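You operate a simulated robot arm through the tools that you are given. There is no shell and no other tool. Be economical: measure what you need, move in short steps, check, and stop when the job is done.

You run a simulated robot arm. Do the job below in one go: nothing can be reset, and whatever is moved stays where it is left.

JOB
Put the red brush from the long bench on the steel disc.

It is judged by the outcome, as a careful person would: the job done as asked, and still so three seconds after it is handed in. It fails if anything else is knocked over, pushed out of place, dropped, spilled or broken.

ROBOT AND FRAMES
A 7-joint arm with a two-finger parallel gripper, fixed in place. Base frame: the origin is at the foot of the arm, x ahead of it, y to its left, z up; the work surface is at about z = 0. Lengths are in mm, angles in rad, forces in N, time in s.
With the tool pointing down near the work surface it reaches from about 220 to 580 mm from the base axis. Its first joint turns from -1.152 to 1.152 rad. Payload 2.5 kg.
The TCP is the grasp point between the finger pads, 23 mm short of the fingertips. In the tool frame z runs along the fingers and y along their closing line. The gripper opens to 94 mm. The fingers are 38 mm wide and 10 mm thick; the gripper's body (54 by 96 mm) begins 39 mm behind the TCP.
Orientation is that of the tool frame in the base frame, as [roll, pitch, yaw] about the fixed x, y, z axes, in that order (R = Rz(yaw) Ry(pitch) Rx(roll)). With the fingers straight down and closing along the base's y, the tool's x points along the base's -x, its y along +y and its z along -z.

CONTROLS
- The arm moves only by the tool move_arm. Its argument "steps" is a list of rows, each a list of 3 entries, a list of its own where there are three numbers: the shift along the base's x, y, z in mm, then the turn, a rotation vector about the base's x, y, z in rad, then the gripper command, from -1 (shut) to 1 (fully open), values between in proportion. In form: [[[x, y, z], [wx, wy, wz], hand], ...]. A call has 1 to 8 rows; each row shifts and turns the commanded pose from where the row before left it. Rows are played at 5 a second. More than 50 mm and 0.15 rad between two rows, or a gripper value outside its range, and nothing of the call is played. Where a pose cannot be reached the arm comes as near as it can. A force on the tool above 40 N (or 10 N above the force at the start of the call, whichever is more), or a blocked arm, ends the call early, and 0.2 s more pass. Each finger travels about 108 mm/s and halts on what it meets, pressing with about 26 N; the grip force reading is that of the motor and also rises with nothing between the fingers. The clock runs only during rows and for 0.2 s after the last one: add rows that do not move to give the fingers time. It gives the time, the measured TCP pose, the force on the tool (base axes), the opening and the grip force at its end, in the units of the frame above (readings bear some noise), and new pictures: "views" is both (left out), scene, wrist or none.
- Cameras (640 x 400 px; columns grow to the right, rows downward): "scene" is fixed at [112.2, -409.1, 537.6]; the picture's right is [0.74, -0.67, 0.00], its down [-0.38, -0.42, -0.82] and it looks along [0.55, 0.61, -0.57] (base axes); focal length 270 px, centre (320, 200). "wrist" rides on the gripper at [86, 16, -74] in the tool frame; the picture's right is [-0.18, 0.98, 0.00], its down [-0.58, -0.11, -0.81] and it looks along [-0.79, -0.15, 0.59] (tool axes); focal length 243 px, centre (320, 200). There is no depth. A picture from a camera that has moved, and an enlarged one, comes with that camera's place and axes in the base frame and with its lens. The place of the scene camera against the robot may be out by one fixed shift of up to 25 mm in any direction.
- inspect(camera, box): a new picture of the part [left, top, right, bottom] of that camera's present view, enlarged. It takes no simulated time.
- job_done(): hands the job in; it is judged then, once.

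Work in short steps. Places have to be worked out from the pictures, the camera data and where the tool is seen: move nearer, look again, correct. Check each grasp and each placing, and mend what went wrong. You have 90 turns and 170 pictures in all, those below and enlarged ones among them. Open the gripper and draw the arm clear of the work before you hand the job in, unless the task says otherwise; then end with one line.

The tools are called after "Emit:" by a JSON object that holds its "fn" and its "kwargs". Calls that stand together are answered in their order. move_arm: Moves the arm, as the interface text tells. Its arguments: {"type":"object","properties":{"steps":{"type":"array"},"views":{"type":"string","enum":["both","scene","wrist","none"]}},"required":["steps"]} The other tools are called the same way: inspect (camera, box) takes an enlarged picture of a part of a camera's view; job_done () hands the job in.

At the start:

```text
time_s: 0.0
ee_pos: [419.7, -59.6, 331.7]
tool_rot: [-3.141, -0.001, -3.141]
ft_force: [0.2, -0.3, 1.0]
gripper_width: 94.0
grasp_force: 0.0
```

scene: 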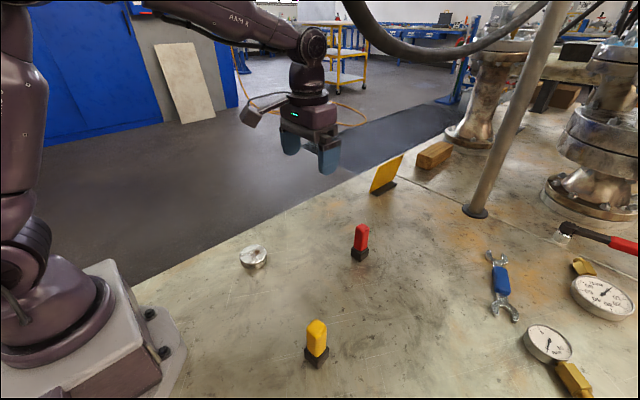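
wrist: 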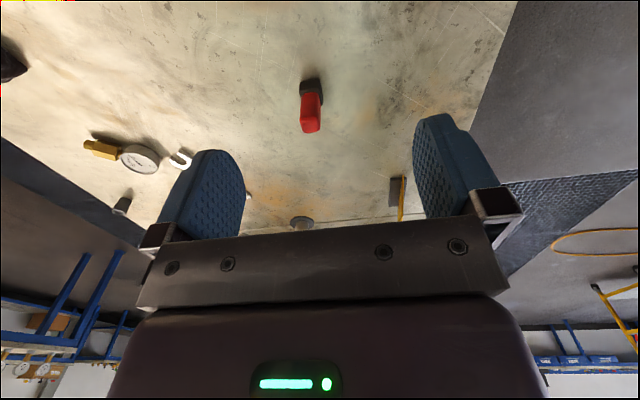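

The scene shows a red upright brush with a dark foot, a similar yellow one, and a small steel disc. I'll enlarge each of them before moving.

Emit:
{"fn": "inspect", "kwargs": {"camera": "scene", "box": [220, 200, 400, 310]}}

Emit:
{"fn": "inspect", "kwargs": {"camera": "wrist", "box": [240, 40, 400, 150]}}

```text
3.56 times, centred on (310, 255) of scene
camera zoom: at [112.2, -409.1, 537.6], right [0.74, -0.67, 0.0], down [-0.38, -0.42, -0.82], along [0.55, 0.61, -0.57], focal length 960 px, centre (356, 4)
```

zoom: 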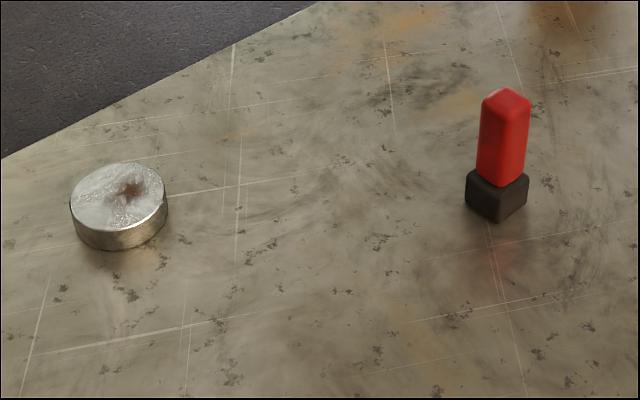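

```text
3.64 times, centred on (320, 95) of wrist
camera zoom: at [333.2, -43.1, 408.8], right [0.18, 0.98, 0.0], down [0.58, -0.11, 0.81], along [0.79, -0.15, -0.59], focal length 882 px, centre (320, 582)
```

zoom: 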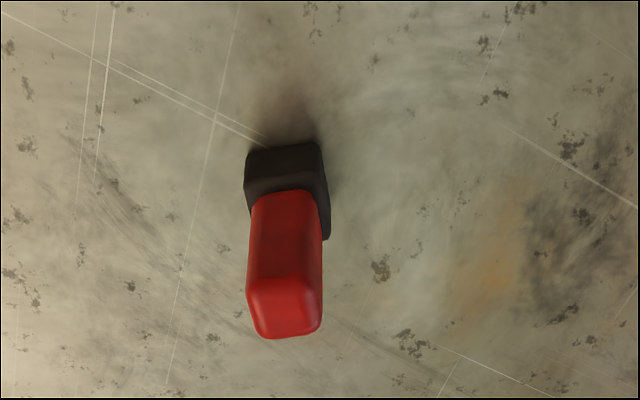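

From both cameras the brush is near (540, -101), about 100 mm tall and square to the base axes. The disc is near (323, 83), about 70 mm wide. I'll move part way toward the brush to refine this, and check the red-handled thing at the right.

Emit:
{"fn": "move_arm", "kwargs": {"steps": [[[30, -14, -20], [0, 0, 0], 1], [[30, -14, -30], [0, 0, 0], 1], [[30, -13, -30], [0, 0, 0], 1], [[0, 0, 0], [0, 0, 0], 1]]}}

Emit:
{"fn": "inspect", "kwargs": {"camera": "scene", "box": [480, 200, 640, 300]}}

```text
time_s: 1.0
ee_pos: [510.1, -100.8, 252.1]
tool_rot: [-3.141, 0.001, -3.141]
ft_force: [0.3, 0.4, -0.8]
gripper_width: 93.8
grasp_force: 0.0
camera wrist: at [422.6, -85.1, 326.9], right [0.18, 0.98, 0.0], down [0.58, -0.11, 0.81], along [0.79, -0.15, -0.59], focal length 243 px, centre (320, 200)
```

scene: 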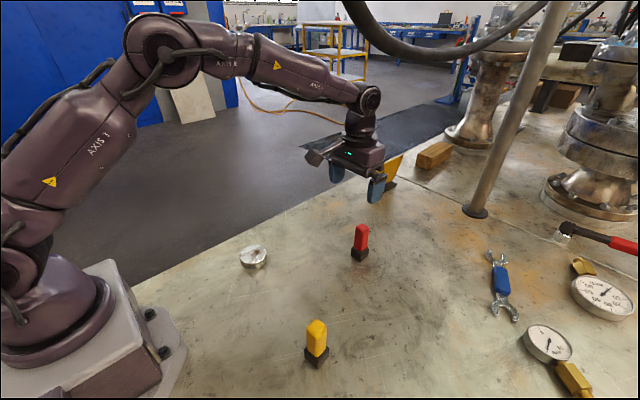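
wrist: 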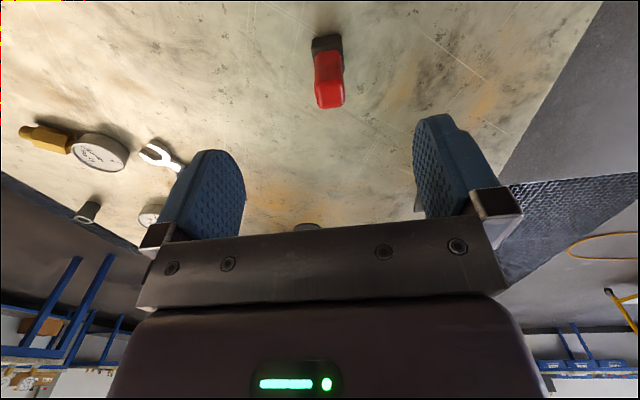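

```text
4.00 times, centred on (560, 250) of scene
camera zoom: at [112.2, -409.1, 537.6], right [0.74, -0.67, 0.0], down [-0.38, -0.42, -0.82], along [0.55, 0.61, -0.57], focal length 1080 px, centre (-640, 0)
```

zoom: 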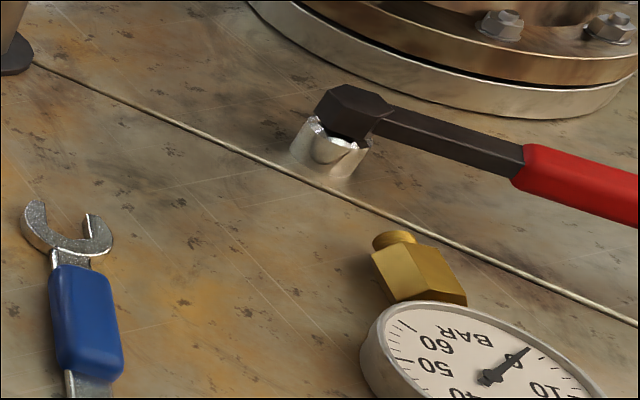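

The red-handled thing is a wrench, so the brush is the red upright one. I'll zoom in on it from here.

Emit:
{"fn": "inspect", "kwargs": {"camera": "wrist", "box": [270, 20, 390, 120]}}

```text
4.00 times, centred on (330, 70) of wrist
camera zoom: at [422.6, -85.1, 326.9], right [0.18, 0.98, 0.0], down [0.58, -0.11, 0.81], along [0.79, -0.15, -0.59], focal length 970 px, centre (280, 720)
```

zoom: 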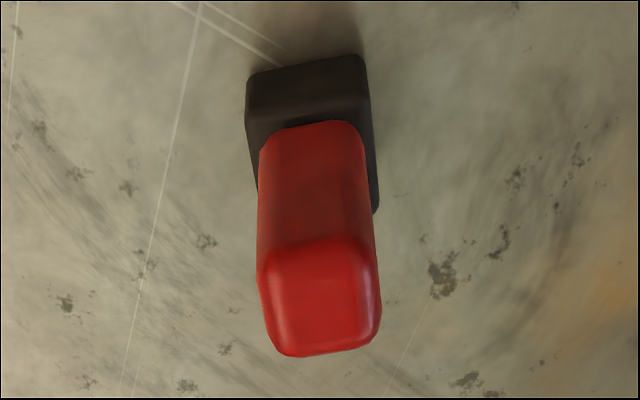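

The brush is centred near (557, -99). Its handle is about 29 mm wide, its top is near z 97 and its foot about 28 mm tall. I'll move above it, stop with the fingertips just over the top, and check.

Emit:
{"fn": "move_arm", "kwargs": {"steps": [[[24, 1, -30], [0, 0, 0], 1], [[23, 0, -40], [0, 0, 0], 1], [[0, 0, -40], [0, 0, 0], 1], [[0, 0, 0], [0, 0, 0], 1]]}}

```text
time_s: 2.0
ee_pos: [558.0, -100.4, 144.3]
tool_rot: [3.141, -0.001, 3.141]
ft_force: [-0.1, -0.9, -0.1]
gripper_width: 94.0
grasp_force: 0.0
camera wrist: at [471.0, -83.7, 219.8], right [0.18, 0.98, 0.0], down [0.58, -0.11, 0.81], along [0.79, -0.15, -0.59], focal length 243 px, centre (320, 200)
```

scene: 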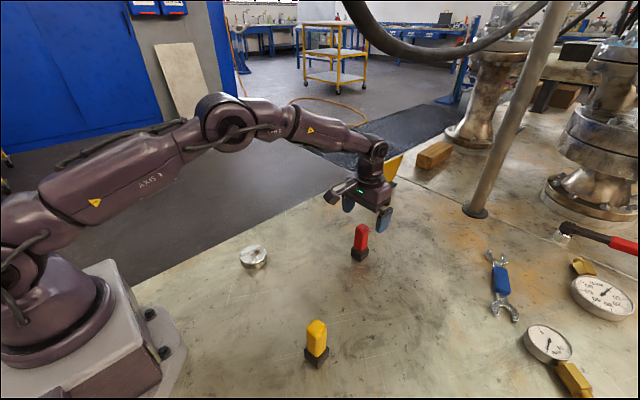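
wrist: 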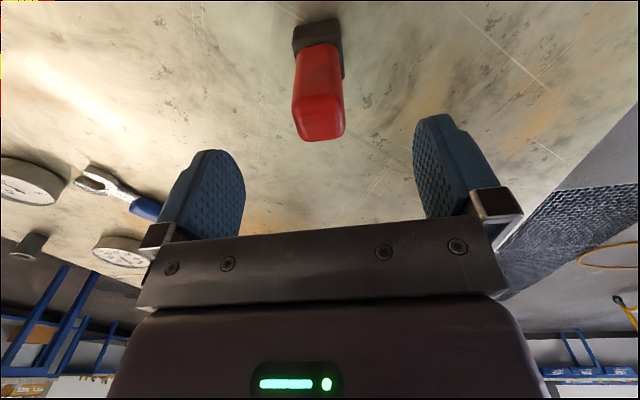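

Re-measured from here, the brush top is at about (560, -101) and the foot agrees, so the tool is aligned. I'll descend to z ≈ 70.

Emit:
{"fn": "move_arm", "kwargs": {"steps": [[[0, 0, -25], [0, 0, 0], 1], [[0, 0, -25], [0, 0, 0], 1], [[0, 0, -22], [0, 0, 0], 1], [[0, 0, 0], [0, 0, 0], 1]]}}

Emit:
{"fn": "inspect", "kwargs": {"camera": "scene", "box": [300, 150, 440, 280]}}

```text
time_s: 3.0
ee_pos: [555.9, -101.3, 71.5]
tool_rot: [-3.141, 0.0, -3.141]
ft_force: [0.5, 0.3, 0.4]
gripper_width: 94.0
grasp_force: 0.0
camera wrist: at [468.8, -83.6, 147.1], right [0.18, 0.98, 0.0], down [0.58, -0.11, 0.81], along [0.79, -0.15, -0.59], focal length 243 px, centre (320, 200)
```

scene: 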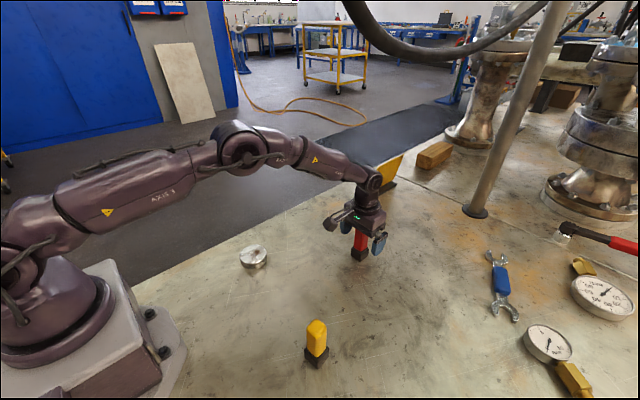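
wrist: 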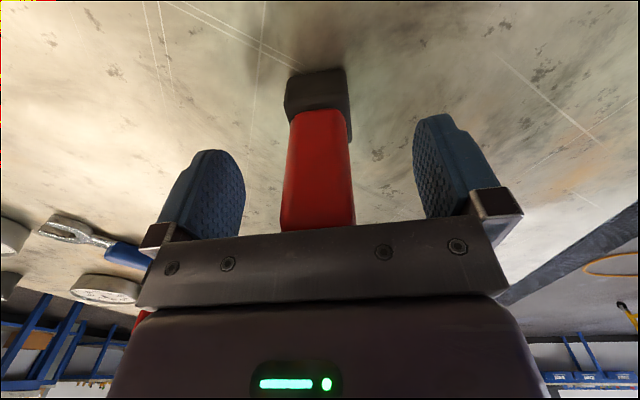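

```text
3.08 times, centred on (370, 215) of scene
camera zoom: at [112.2, -409.1, 537.6], right [0.74, -0.67, 0.0], down [-0.38, -0.42, -0.82], along [0.55, 0.61, -0.57], focal length 830 px, centre (166, 154)
```

zoom: 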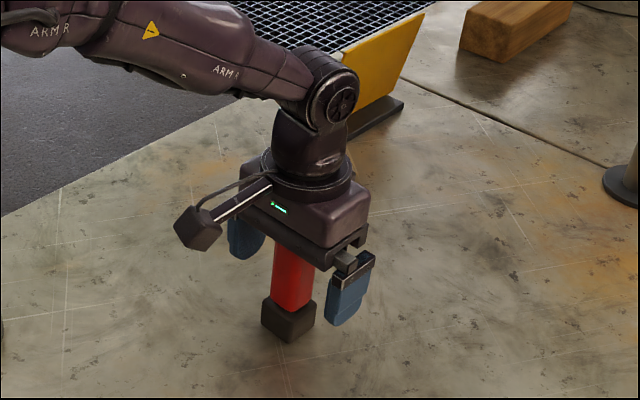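

The handle is between the pads with no contact force. I'll close the gripper.

Emit:
{"fn": "move_arm", "kwargs": {"steps": [[[0, 0, 0], [0, 0, 0], -0.2], [[0, 0, 0], [0, 0, 0], -1], [[0, 0, 0], [0, 0, 0], -1], [[0, 0, 0], [0, 0, 0], -1]], "views": "wrist"}}

```text
time_s: 4.0
ee_pos: [554.9, -100.2, 72.5]
tool_rot: [3.141, 0.0, -3.141]
ft_force: [0.2, 0.0, -0.9]
gripper_width: 29.9
grasp_force: 26.0
camera wrist: at [468.7, -83.6, 147.1], right [0.18, 0.98, 0.0], down [0.58, -0.11, 0.81], along [0.79, -0.15, -0.59], focal length 243 px, centre (320, 200)
```

wrist: 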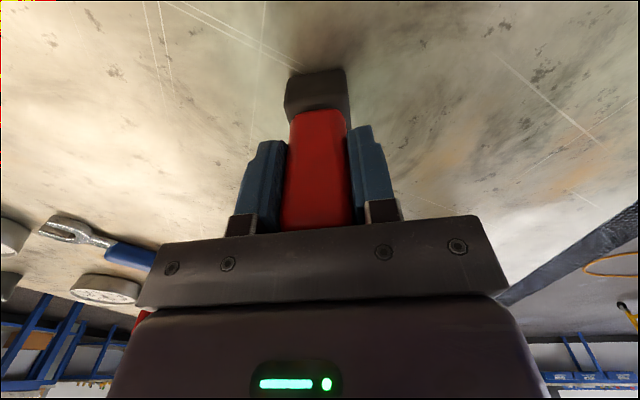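

The grip holds at 29.9 mm and 26 N. I'll lift straight up.

Emit:
{"fn": "move_arm", "kwargs": {"steps": [[[0, 0, 15], [0, 0, 0], -1], [[0, 0, 30], [0, 0, 0], -1], [[0, 0, 40], [0, 0, 0], -1], [[0, 0, 40], [0, 0, 0], -1], [[0, 0, 0], [0, 0, 0], -1]]}}

```text
time_s: 5.2
ee_pos: [555.1, -100.4, 196.5]
tool_rot: [-3.139, 0.0, -3.14]
ft_force: [0.0, -0.3, -1.7]
gripper_width: 29.8
grasp_force: 26.5
camera wrist: at [469.2, -83.7, 272.4], right [0.18, 0.98, 0.0], down [0.58, -0.11, 0.81], along [0.79, -0.15, -0.59], focal length 243 px, centre (320, 200)
```

scene: 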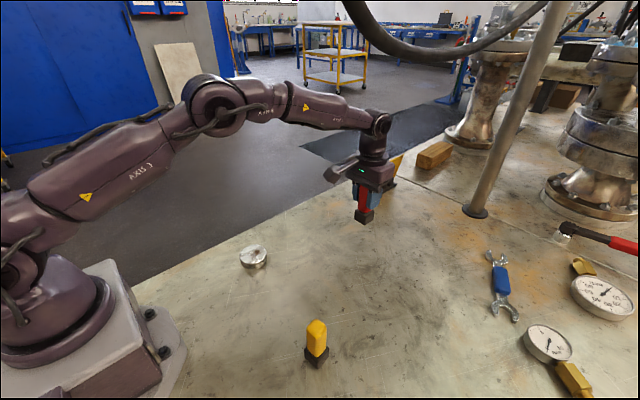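
wrist: 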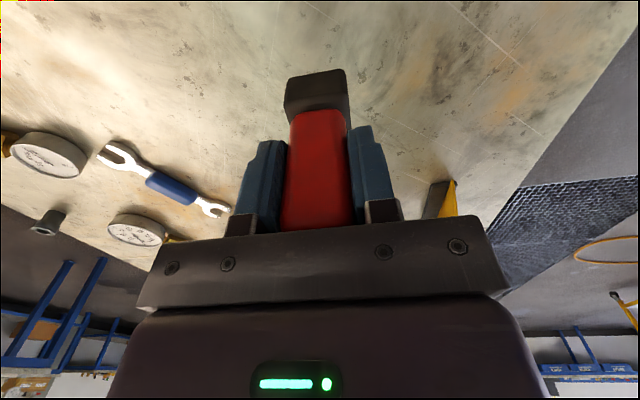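

The brush is held and hangs straight. I'll carry it back to about (270, 40), short of the disc, where the wrist camera can see the disc past the brush.

Emit:
{"fn": "move_arm", "kwargs": {"steps": [[[-41, 20, 10], [0, 0, 0], -1], [[-41, 20, 10], [0, 0, 0], -1], [[-41, 20, 10], [0, 0, 0], -1], [[-41, 20, 10], [0, 0, 0], -1], [[-41, 20, 10], [0, 0, 0], -1], [[-40, 20, 10], [0, 0, 0], -1], [[-40, 20, 0], [0, 0, 0], -1], [[0, 0, 0], [0, 0, 0], -1]]}}

```text
time_s: 7.0
ee_pos: [271.3, 41.6, 255.8]
tool_rot: [3.139, 0.0, -3.141]
ft_force: [0.1, 0.2, -0.3]
gripper_width: 29.9
grasp_force: 25.6
camera wrist: at [184.6, 58.5, 331.0], right [0.18, 0.98, 0.0], down [0.58, -0.11, 0.81], along [0.79, -0.15, -0.59], focal length 243 px, centre (320, 200)
```

scene: 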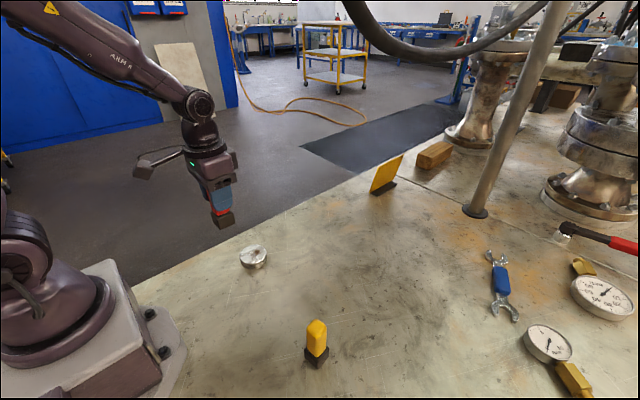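
wrist: 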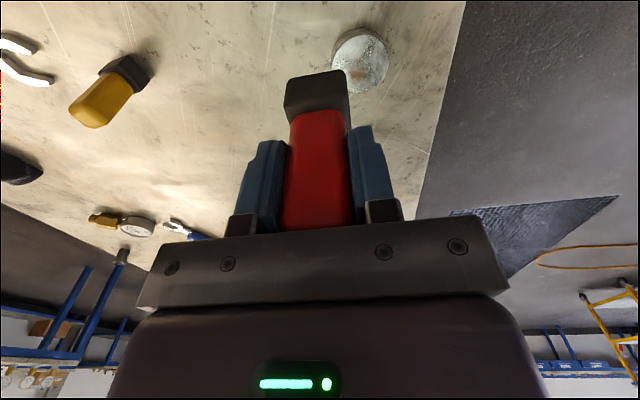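

Emit:
{"fn": "inspect", "kwargs": {"camera": "wrist", "box": [280, 10, 440, 110]}}

```text
4.00 times, centred on (360, 60) of wrist
camera zoom: at [184.6, 58.5, 331.0], right [0.18, 0.98, 0.0], down [0.58, -0.11, 0.81], along [0.79, -0.15, -0.59], focal length 970 px, centre (160, 760)
```

zoom: 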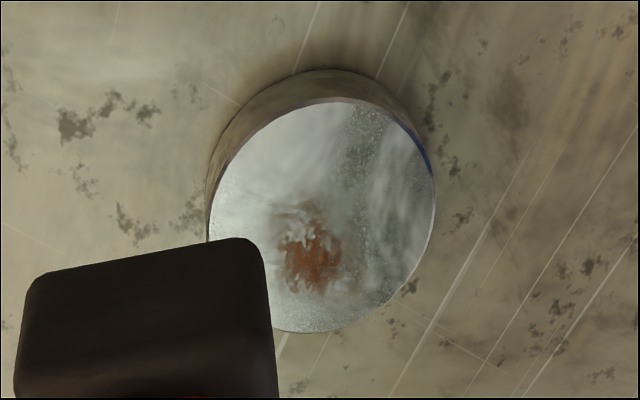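

The disc centre works out at (333, 80), its top near z 24, radius 34 mm. The brush foot sits 72 mm below the TCP, so contact should come at TCP z ≈ 96. I'll move over the disc and stop at z ≈ 120.

Emit:
{"fn": "move_arm", "kwargs": {"steps": [[[30, 20, 0], [0, 0, 0], -1], [[30, 19, -36], [0, 0, 0], -1], [[0, 0, -50], [0, 0, 0], -1], [[0, 0, -50], [0, 0, 0], -1], [[0, 0, 0], [0, 0, 0], -1]]}}

Emit:
{"fn": "inspect", "kwargs": {"camera": "scene", "box": [190, 170, 330, 290]}}

Emit:
{"fn": "inspect", "kwargs": {"camera": "wrist", "box": [240, 0, 420, 120]}}

```text
refused: row 2 steps farther than a row can; nothing moved
```

```text
3.33 times, centred on (260, 230) of scene
camera zoom: at [112.2, -409.0, 537.6], right [0.74, -0.67, 0.0], down [-0.38, -0.42, -0.82], along [0.55, 0.61, -0.57], focal length 900 px, centre (520, 100)
```

zoom: 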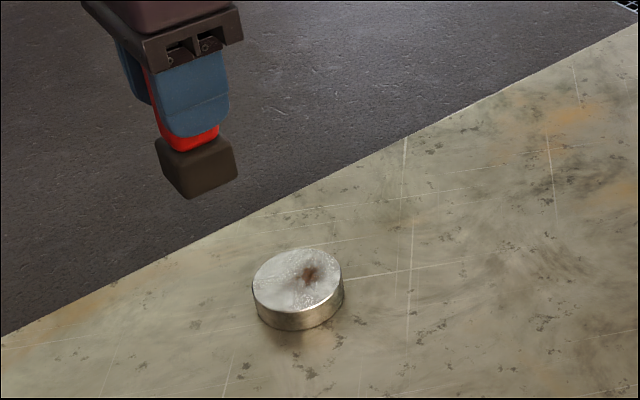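

```text
3.33 times, centred on (330, 60) of wrist
camera zoom: at [184.6, 58.5, 331.0], right [0.18, 0.98, 0.0], down [0.58, -0.11, 0.81], along [0.79, -0.15, -0.59], focal length 809 px, centre (287, 667)
```

zoom: 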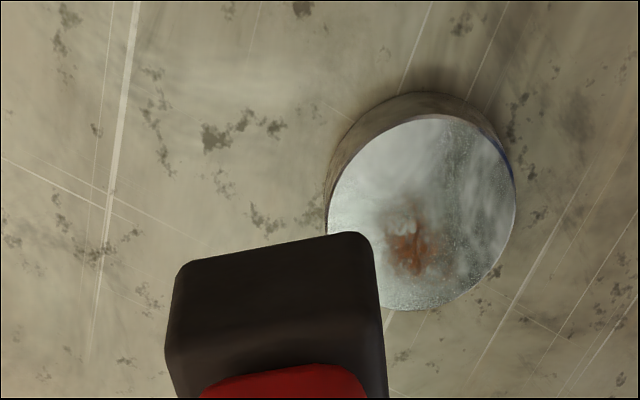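

The call was refused because one row was slightly too long. I'll play the same move in smaller rows.

Emit:
{"fn": "move_arm", "kwargs": {"steps": [[[30, 20, 0], [0, 0, 0], -1], [[30, 19, -20], [0, 0, 0], -1], [[0, 0, -40], [0, 0, 0], -1], [[0, 0, -40], [0, 0, 0], -1], [[0, 0, -36], [0, 0, 0], -1], [[0, 0, 0], [0, 0, 0], -1]]}}

Emit:
{"fn": "inspect", "kwargs": {"camera": "scene", "box": [190, 170, 330, 290]}}

Emit:
{"fn": "inspect", "kwargs": {"camera": "wrist", "box": [240, 0, 420, 120]}}

```text
time_s: 8.4
ee_pos: [329.2, 78.2, 118.0]
tool_rot: [-3.141, 0.0, -3.142]
ft_force: [-0.2, -0.4, -0.8]
gripper_width: 29.8
grasp_force: 25.7
camera wrist: at [243.1, 95.3, 193.4], right [0.18, 0.98, 0.0], down [0.58, -0.11, 0.81], along [0.79, -0.15, -0.59], focal length 243 px, centre (320, 200)
```

scene: 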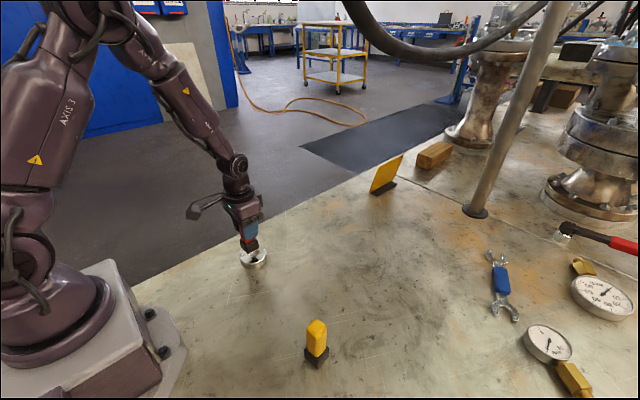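
wrist: 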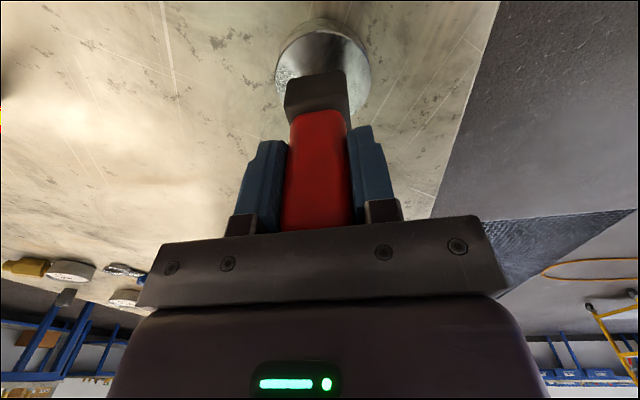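

```text
3.33 times, centred on (260, 230) of scene
camera zoom: at [112.2, -409.0, 537.6], right [0.74, -0.67, 0.0], down [-0.38, -0.42, -0.82], along [0.55, 0.61, -0.57], focal length 900 px, centre (520, 100)
```

zoom: 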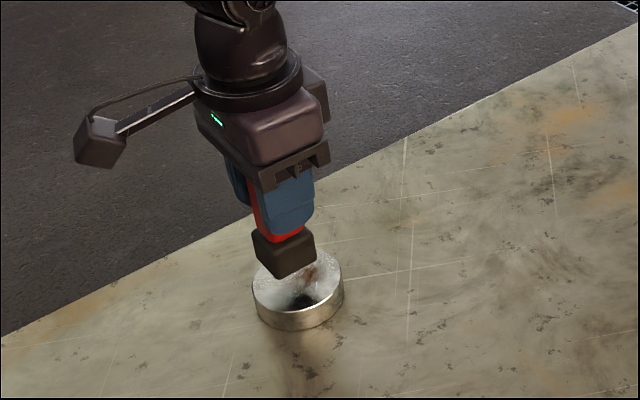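

```text
3.33 times, centred on (330, 60) of wrist
camera zoom: at [243.1, 95.3, 193.4], right [0.18, 0.98, 0.0], down [0.58, -0.11, 0.81], along [0.79, -0.15, -0.59], focal length 809 px, centre (287, 667)
```

zoom: 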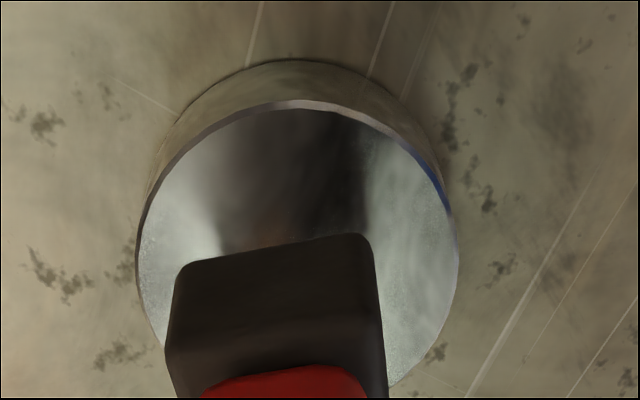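

The foot is over the disc, whose centre reads as about (332, 81). I'll nudge +2, +2 and descend gently to just above contact.

Emit:
{"fn": "move_arm", "kwargs": {"steps": [[[2, 2, -8], [0, 0, 0], -1], [[0, 0, -8], [0, 0, 0], -1], [[0, 0, -2], [0, 0, 0], -1], [[0, 0, 0], [0, 0, 0], -1]], "views": "none"}}

Emit:
{"fn": "inspect", "kwargs": {"camera": "scene", "box": [215, 205, 295, 275]}}

Emit:
{"fn": "inspect", "kwargs": {"camera": "wrist", "box": [240, 0, 420, 120]}}

```text
time_s: 9.4
ee_pos: [332.2, 81.5, 101.6]
tool_rot: [-3.14, 0.001, 3.142]
ft_force: [0.1, 0.3, -1.0]
gripper_width: 29.3
grasp_force: 26.7
```

```text
5.71 times, centred on (255, 240) of scene
camera zoom: at [112.2, -409.0, 537.6], right [0.74, -0.67, 0.0], down [-0.38, -0.42, -0.82], along [0.55, 0.61, -0.57], focal length 1542 px, centre (691, -29)
```

zoom: 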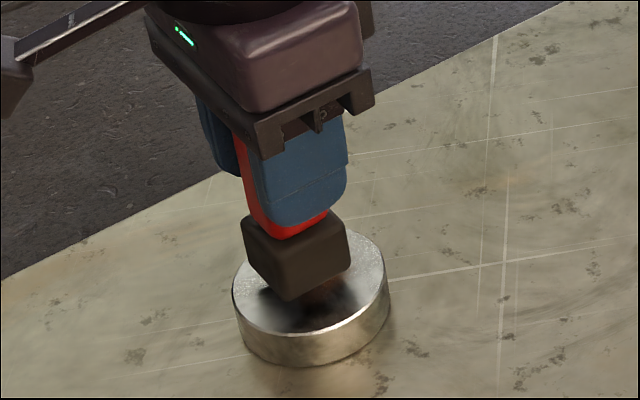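

```text
3.33 times, centred on (330, 60) of wrist
camera zoom: at [246.0, 97.7, 176.1], right [0.18, 0.98, 0.0], down [0.58, -0.11, 0.81], along [0.79, -0.15, -0.59], focal length 809 px, centre (287, 667)
```

zoom: 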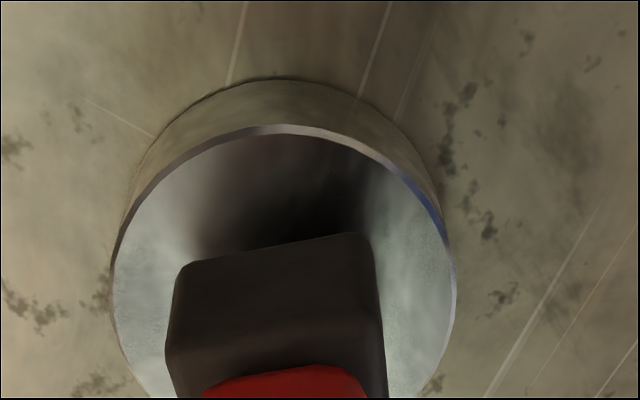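

It is well centred with a gap of several millimetres left. I'll descend in 2 mm rows and watch the force.

Emit:
{"fn": "move_arm", "kwargs": {"steps": [[[0, 0, -2], [0, 0, 0], -1], [[0, 0, -2], [0, 0, 0], -1], [[0, 0, 0], [0, 0, 0], -1]], "views": "none"}}

Emit:
{"fn": "inspect", "kwargs": {"camera": "wrist", "box": [240, 0, 420, 120]}}

```text
time_s: 10.2
ee_pos: [333.5, 81.1, 98.0]
tool_rot: [-3.14, -0.001, -3.141]
ft_force: [-0.3, 1.0, -1.6]
gripper_width: 29.7
grasp_force: 26.1
```

```text
3.33 times, centred on (330, 60) of wrist
camera zoom: at [246.7, 97.8, 173.3], right [0.18, 0.98, 0.0], down [0.58, -0.11, 0.81], along [0.79, -0.15, -0.59], focal length 809 px, centre (287, 667)
```

zoom: 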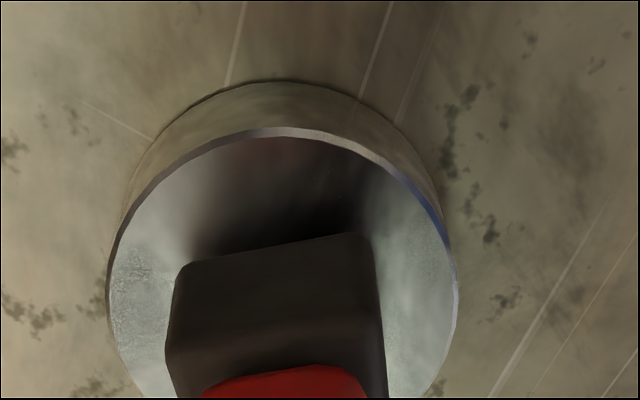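

No contact yet; continuing in 2 mm rows.

Emit:
{"fn": "move_arm", "kwargs": {"steps": [[[0, 0, -2], [0, 0, 0], -1], [[0, 0, 0], [0, 0, 0], -1]], "views": "none"}}

Emit:
{"fn": "inspect", "kwargs": {"camera": "scene", "box": [215, 205, 295, 275]}}

```text
time_s: 10.8
ee_pos: [334.5, 81.1, 96.7]
tool_rot: [-3.141, 0.0, 3.14]
ft_force: [-0.1, 1.0, -0.4]
gripper_width: 29.7
grasp_force: 25.9
```

```text
5.71 times, centred on (255, 240) of scene
camera zoom: at [112.2, -409.0, 537.6], right [0.74, -0.67, 0.0], down [-0.38, -0.42, -0.82], along [0.55, 0.61, -0.57], focal length 1542 px, centre (691, -29)
```

zoom: 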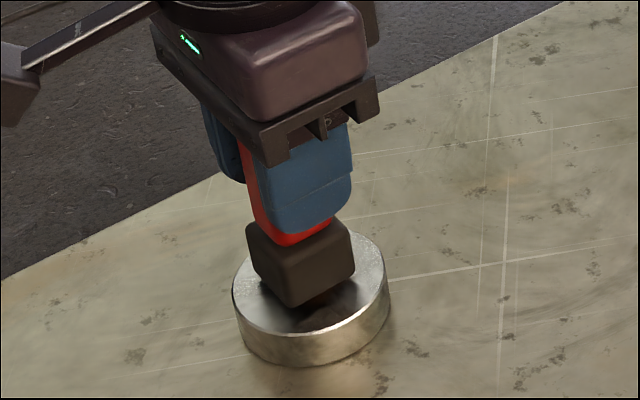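

By the reflection in the disc a gap of several millimetres remains. I'll lower further, in small rows.

Emit:
{"fn": "move_arm", "kwargs": {"steps": [[[0, 0, -2], [0, 0, 0], -1], [[0, 0, -1], [0, 0, 0], -1], [[0, 0, 0], [0, 0, 0], -1]], "views": "none"}}

Emit:
{"fn": "inspect", "kwargs": {"camera": "scene", "box": [230, 225, 280, 275]}}

```text
time_s: 11.6
ee_pos: [332.9, 81.1, 93.8]
tool_rot: [3.141, -0.001, 3.141]
ft_force: [0.2, -0.3, -1.5]
gripper_width: 29.7
grasp_force: 25.8
```

```text
8.00 times, centred on (255, 250) of scene
camera zoom: at [112.2, -409.0, 537.6], right [0.74, -0.67, 0.0], down [-0.38, -0.42, -0.82], along [0.55, 0.61, -0.57], focal length 2159 px, centre (840, -200)
```

zoom: 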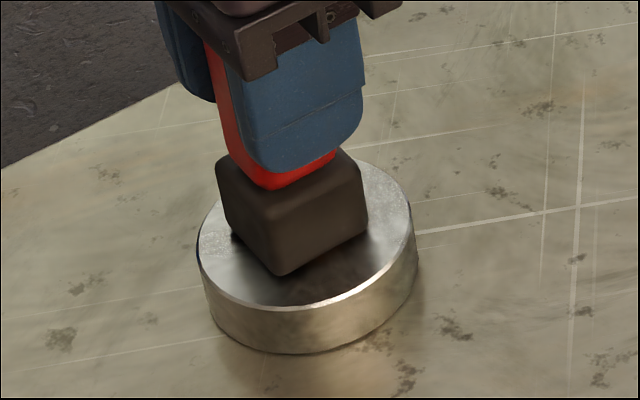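

Close now, and well centred. Lowering 1 mm rows until a force shows.

Emit:
{"fn": "move_arm", "kwargs": {"steps": [[[0, 0, -1], [0, 0, 0], -1], [[0, 0, -1], [0, 0, 0], -1], [[0, 0, 0], [0, 0, 0], -1]], "views": "none"}}

Emit:
{"fn": "inspect", "kwargs": {"camera": "scene", "box": [230, 225, 280, 275]}}

```text
time_s: 12.4
ee_pos: [334.7, 79.5, 91.8]
tool_rot: [-3.141, 0.002, 3.141]
ft_force: [-3.3, -0.4, 25.6]
gripper_width: 30.0
grasp_force: 26.2
```

```text
8.00 times, centred on (255, 250) of scene
camera zoom: at [112.1, -409.1, 537.6], right [0.74, -0.67, 0.0], down [-0.38, -0.42, -0.82], along [0.55, 0.61, -0.57], focal length 2159 px, centre (840, -200)
```

zoom: 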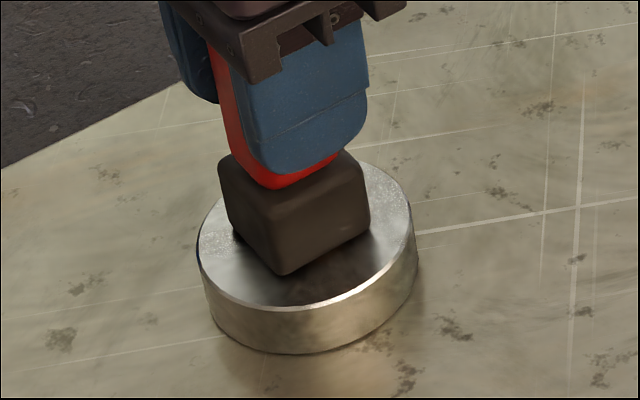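

Contact: 25.6 N upward with the foot on the disc. I'll relax 0.7 mm, then open.

Emit:
{"fn": "move_arm", "kwargs": {"steps": [[[0, 0, 0.7], [0, 0, 0], -1], [[0, 0, 0], [0, 0, 0], -0.2], [[0, 0, 0], [0, 0, 0], 0.2], [[0, 0, 0], [0, 0, 0], 0.6], [[0, 0, 0], [0, 0, 0], 0.6]]}}

```text
time_s: 13.6
ee_pos: [333.7, 81.7, 92.7]
tool_rot: [3.141, 0.001, -3.14]
ft_force: [-0.5, 0.4, 0.0]
gripper_width: 75.1
grasp_force: 0.0
camera wrist: at [247.5, 98.1, 167.5], right [0.18, 0.98, 0.0], down [0.58, -0.11, 0.81], along [0.79, -0.15, -0.59], focal length 243 px, centre (320, 200)
```

scene: 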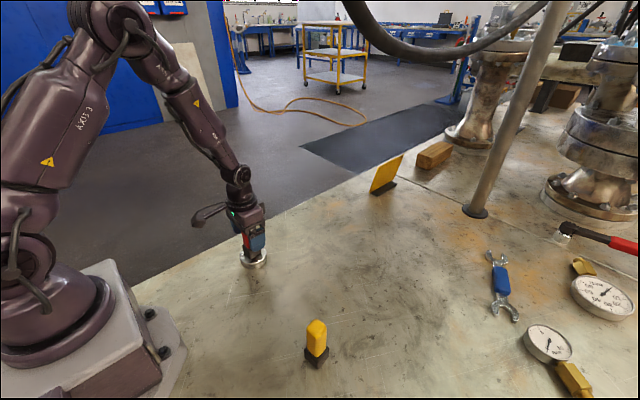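
wrist: 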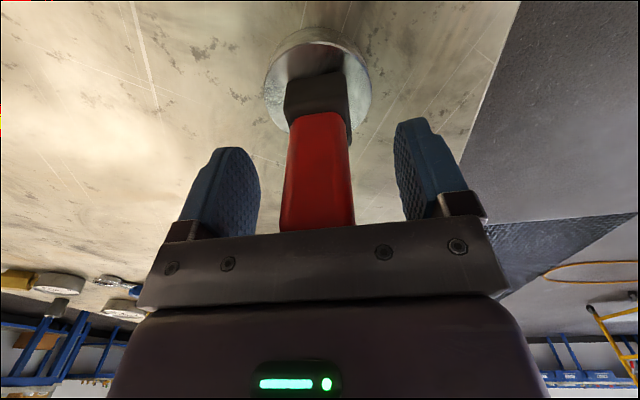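

The fingers are clear and the brush stands on the disc. I'll draw straight up.

Emit:
{"fn": "move_arm", "kwargs": {"steps": [[[0, 0, 15], [0, 0, 0], 0.8], [[0, 0, 30], [0, 0, 0], 1], [[0, 0, 45], [0, 0, 0], 1], [[0, 0, 45], [0, 0, 0], 1], [[0, 0, 30], [0, 0, 0], 1], [[0, 0, 0], [0, 0, 0], 1]]}}

Emit:
{"fn": "inspect", "kwargs": {"camera": "scene", "box": [210, 195, 300, 280]}}

```text
time_s: 15.0
ee_pos: [333.7, 81.3, 255.9]
tool_rot: [3.141, 0.0, 3.141]
ft_force: [0.1, -0.6, 0.3]
gripper_width: 94.3
grasp_force: 0.1
camera wrist: at [247.5, 97.9, 331.3], right [0.18, 0.98, 0.0], down [0.58, -0.11, 0.81], along [0.79, -0.15, -0.59], focal length 243 px, centre (320, 200)
```

scene: 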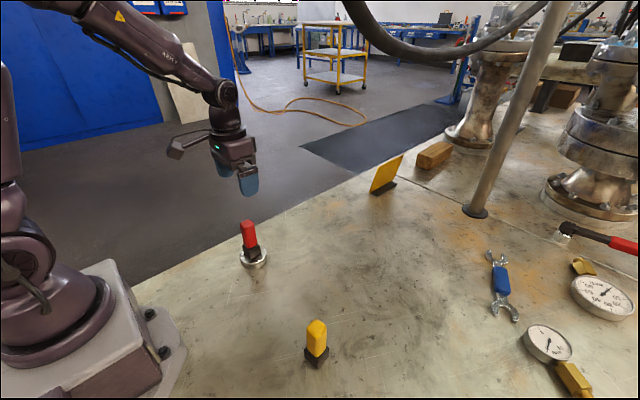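
wrist: 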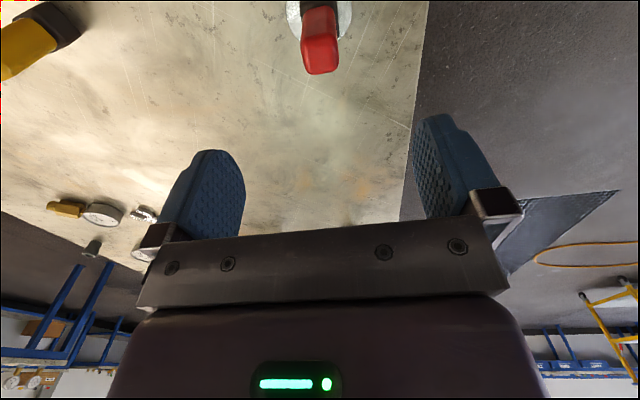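

```text
4.71 times, centred on (255, 238) of scene
camera zoom: at [112.2, -409.1, 537.6], right [0.74, -0.67, 0.0], down [-0.38, -0.42, -0.82], along [0.55, 0.61, -0.57], focal length 1270 px, centre (626, 24)
```

zoom: 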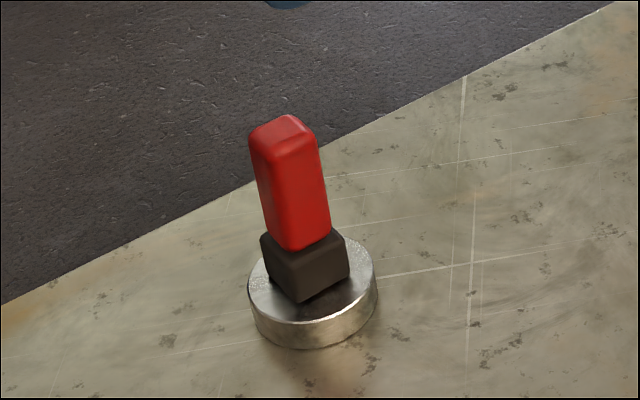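

The brush stands upright in the middle of the disc, the gripper is open and clear, and nothing else has moved. I'm handing it in.

Emit:
{"fn": "job_done", "kwargs": {}}

```text
The job is handed in.
```

The red brush is standing upright on the steel disc, roughly centred; the gripper is open and clear above it, and nothing else was moved.
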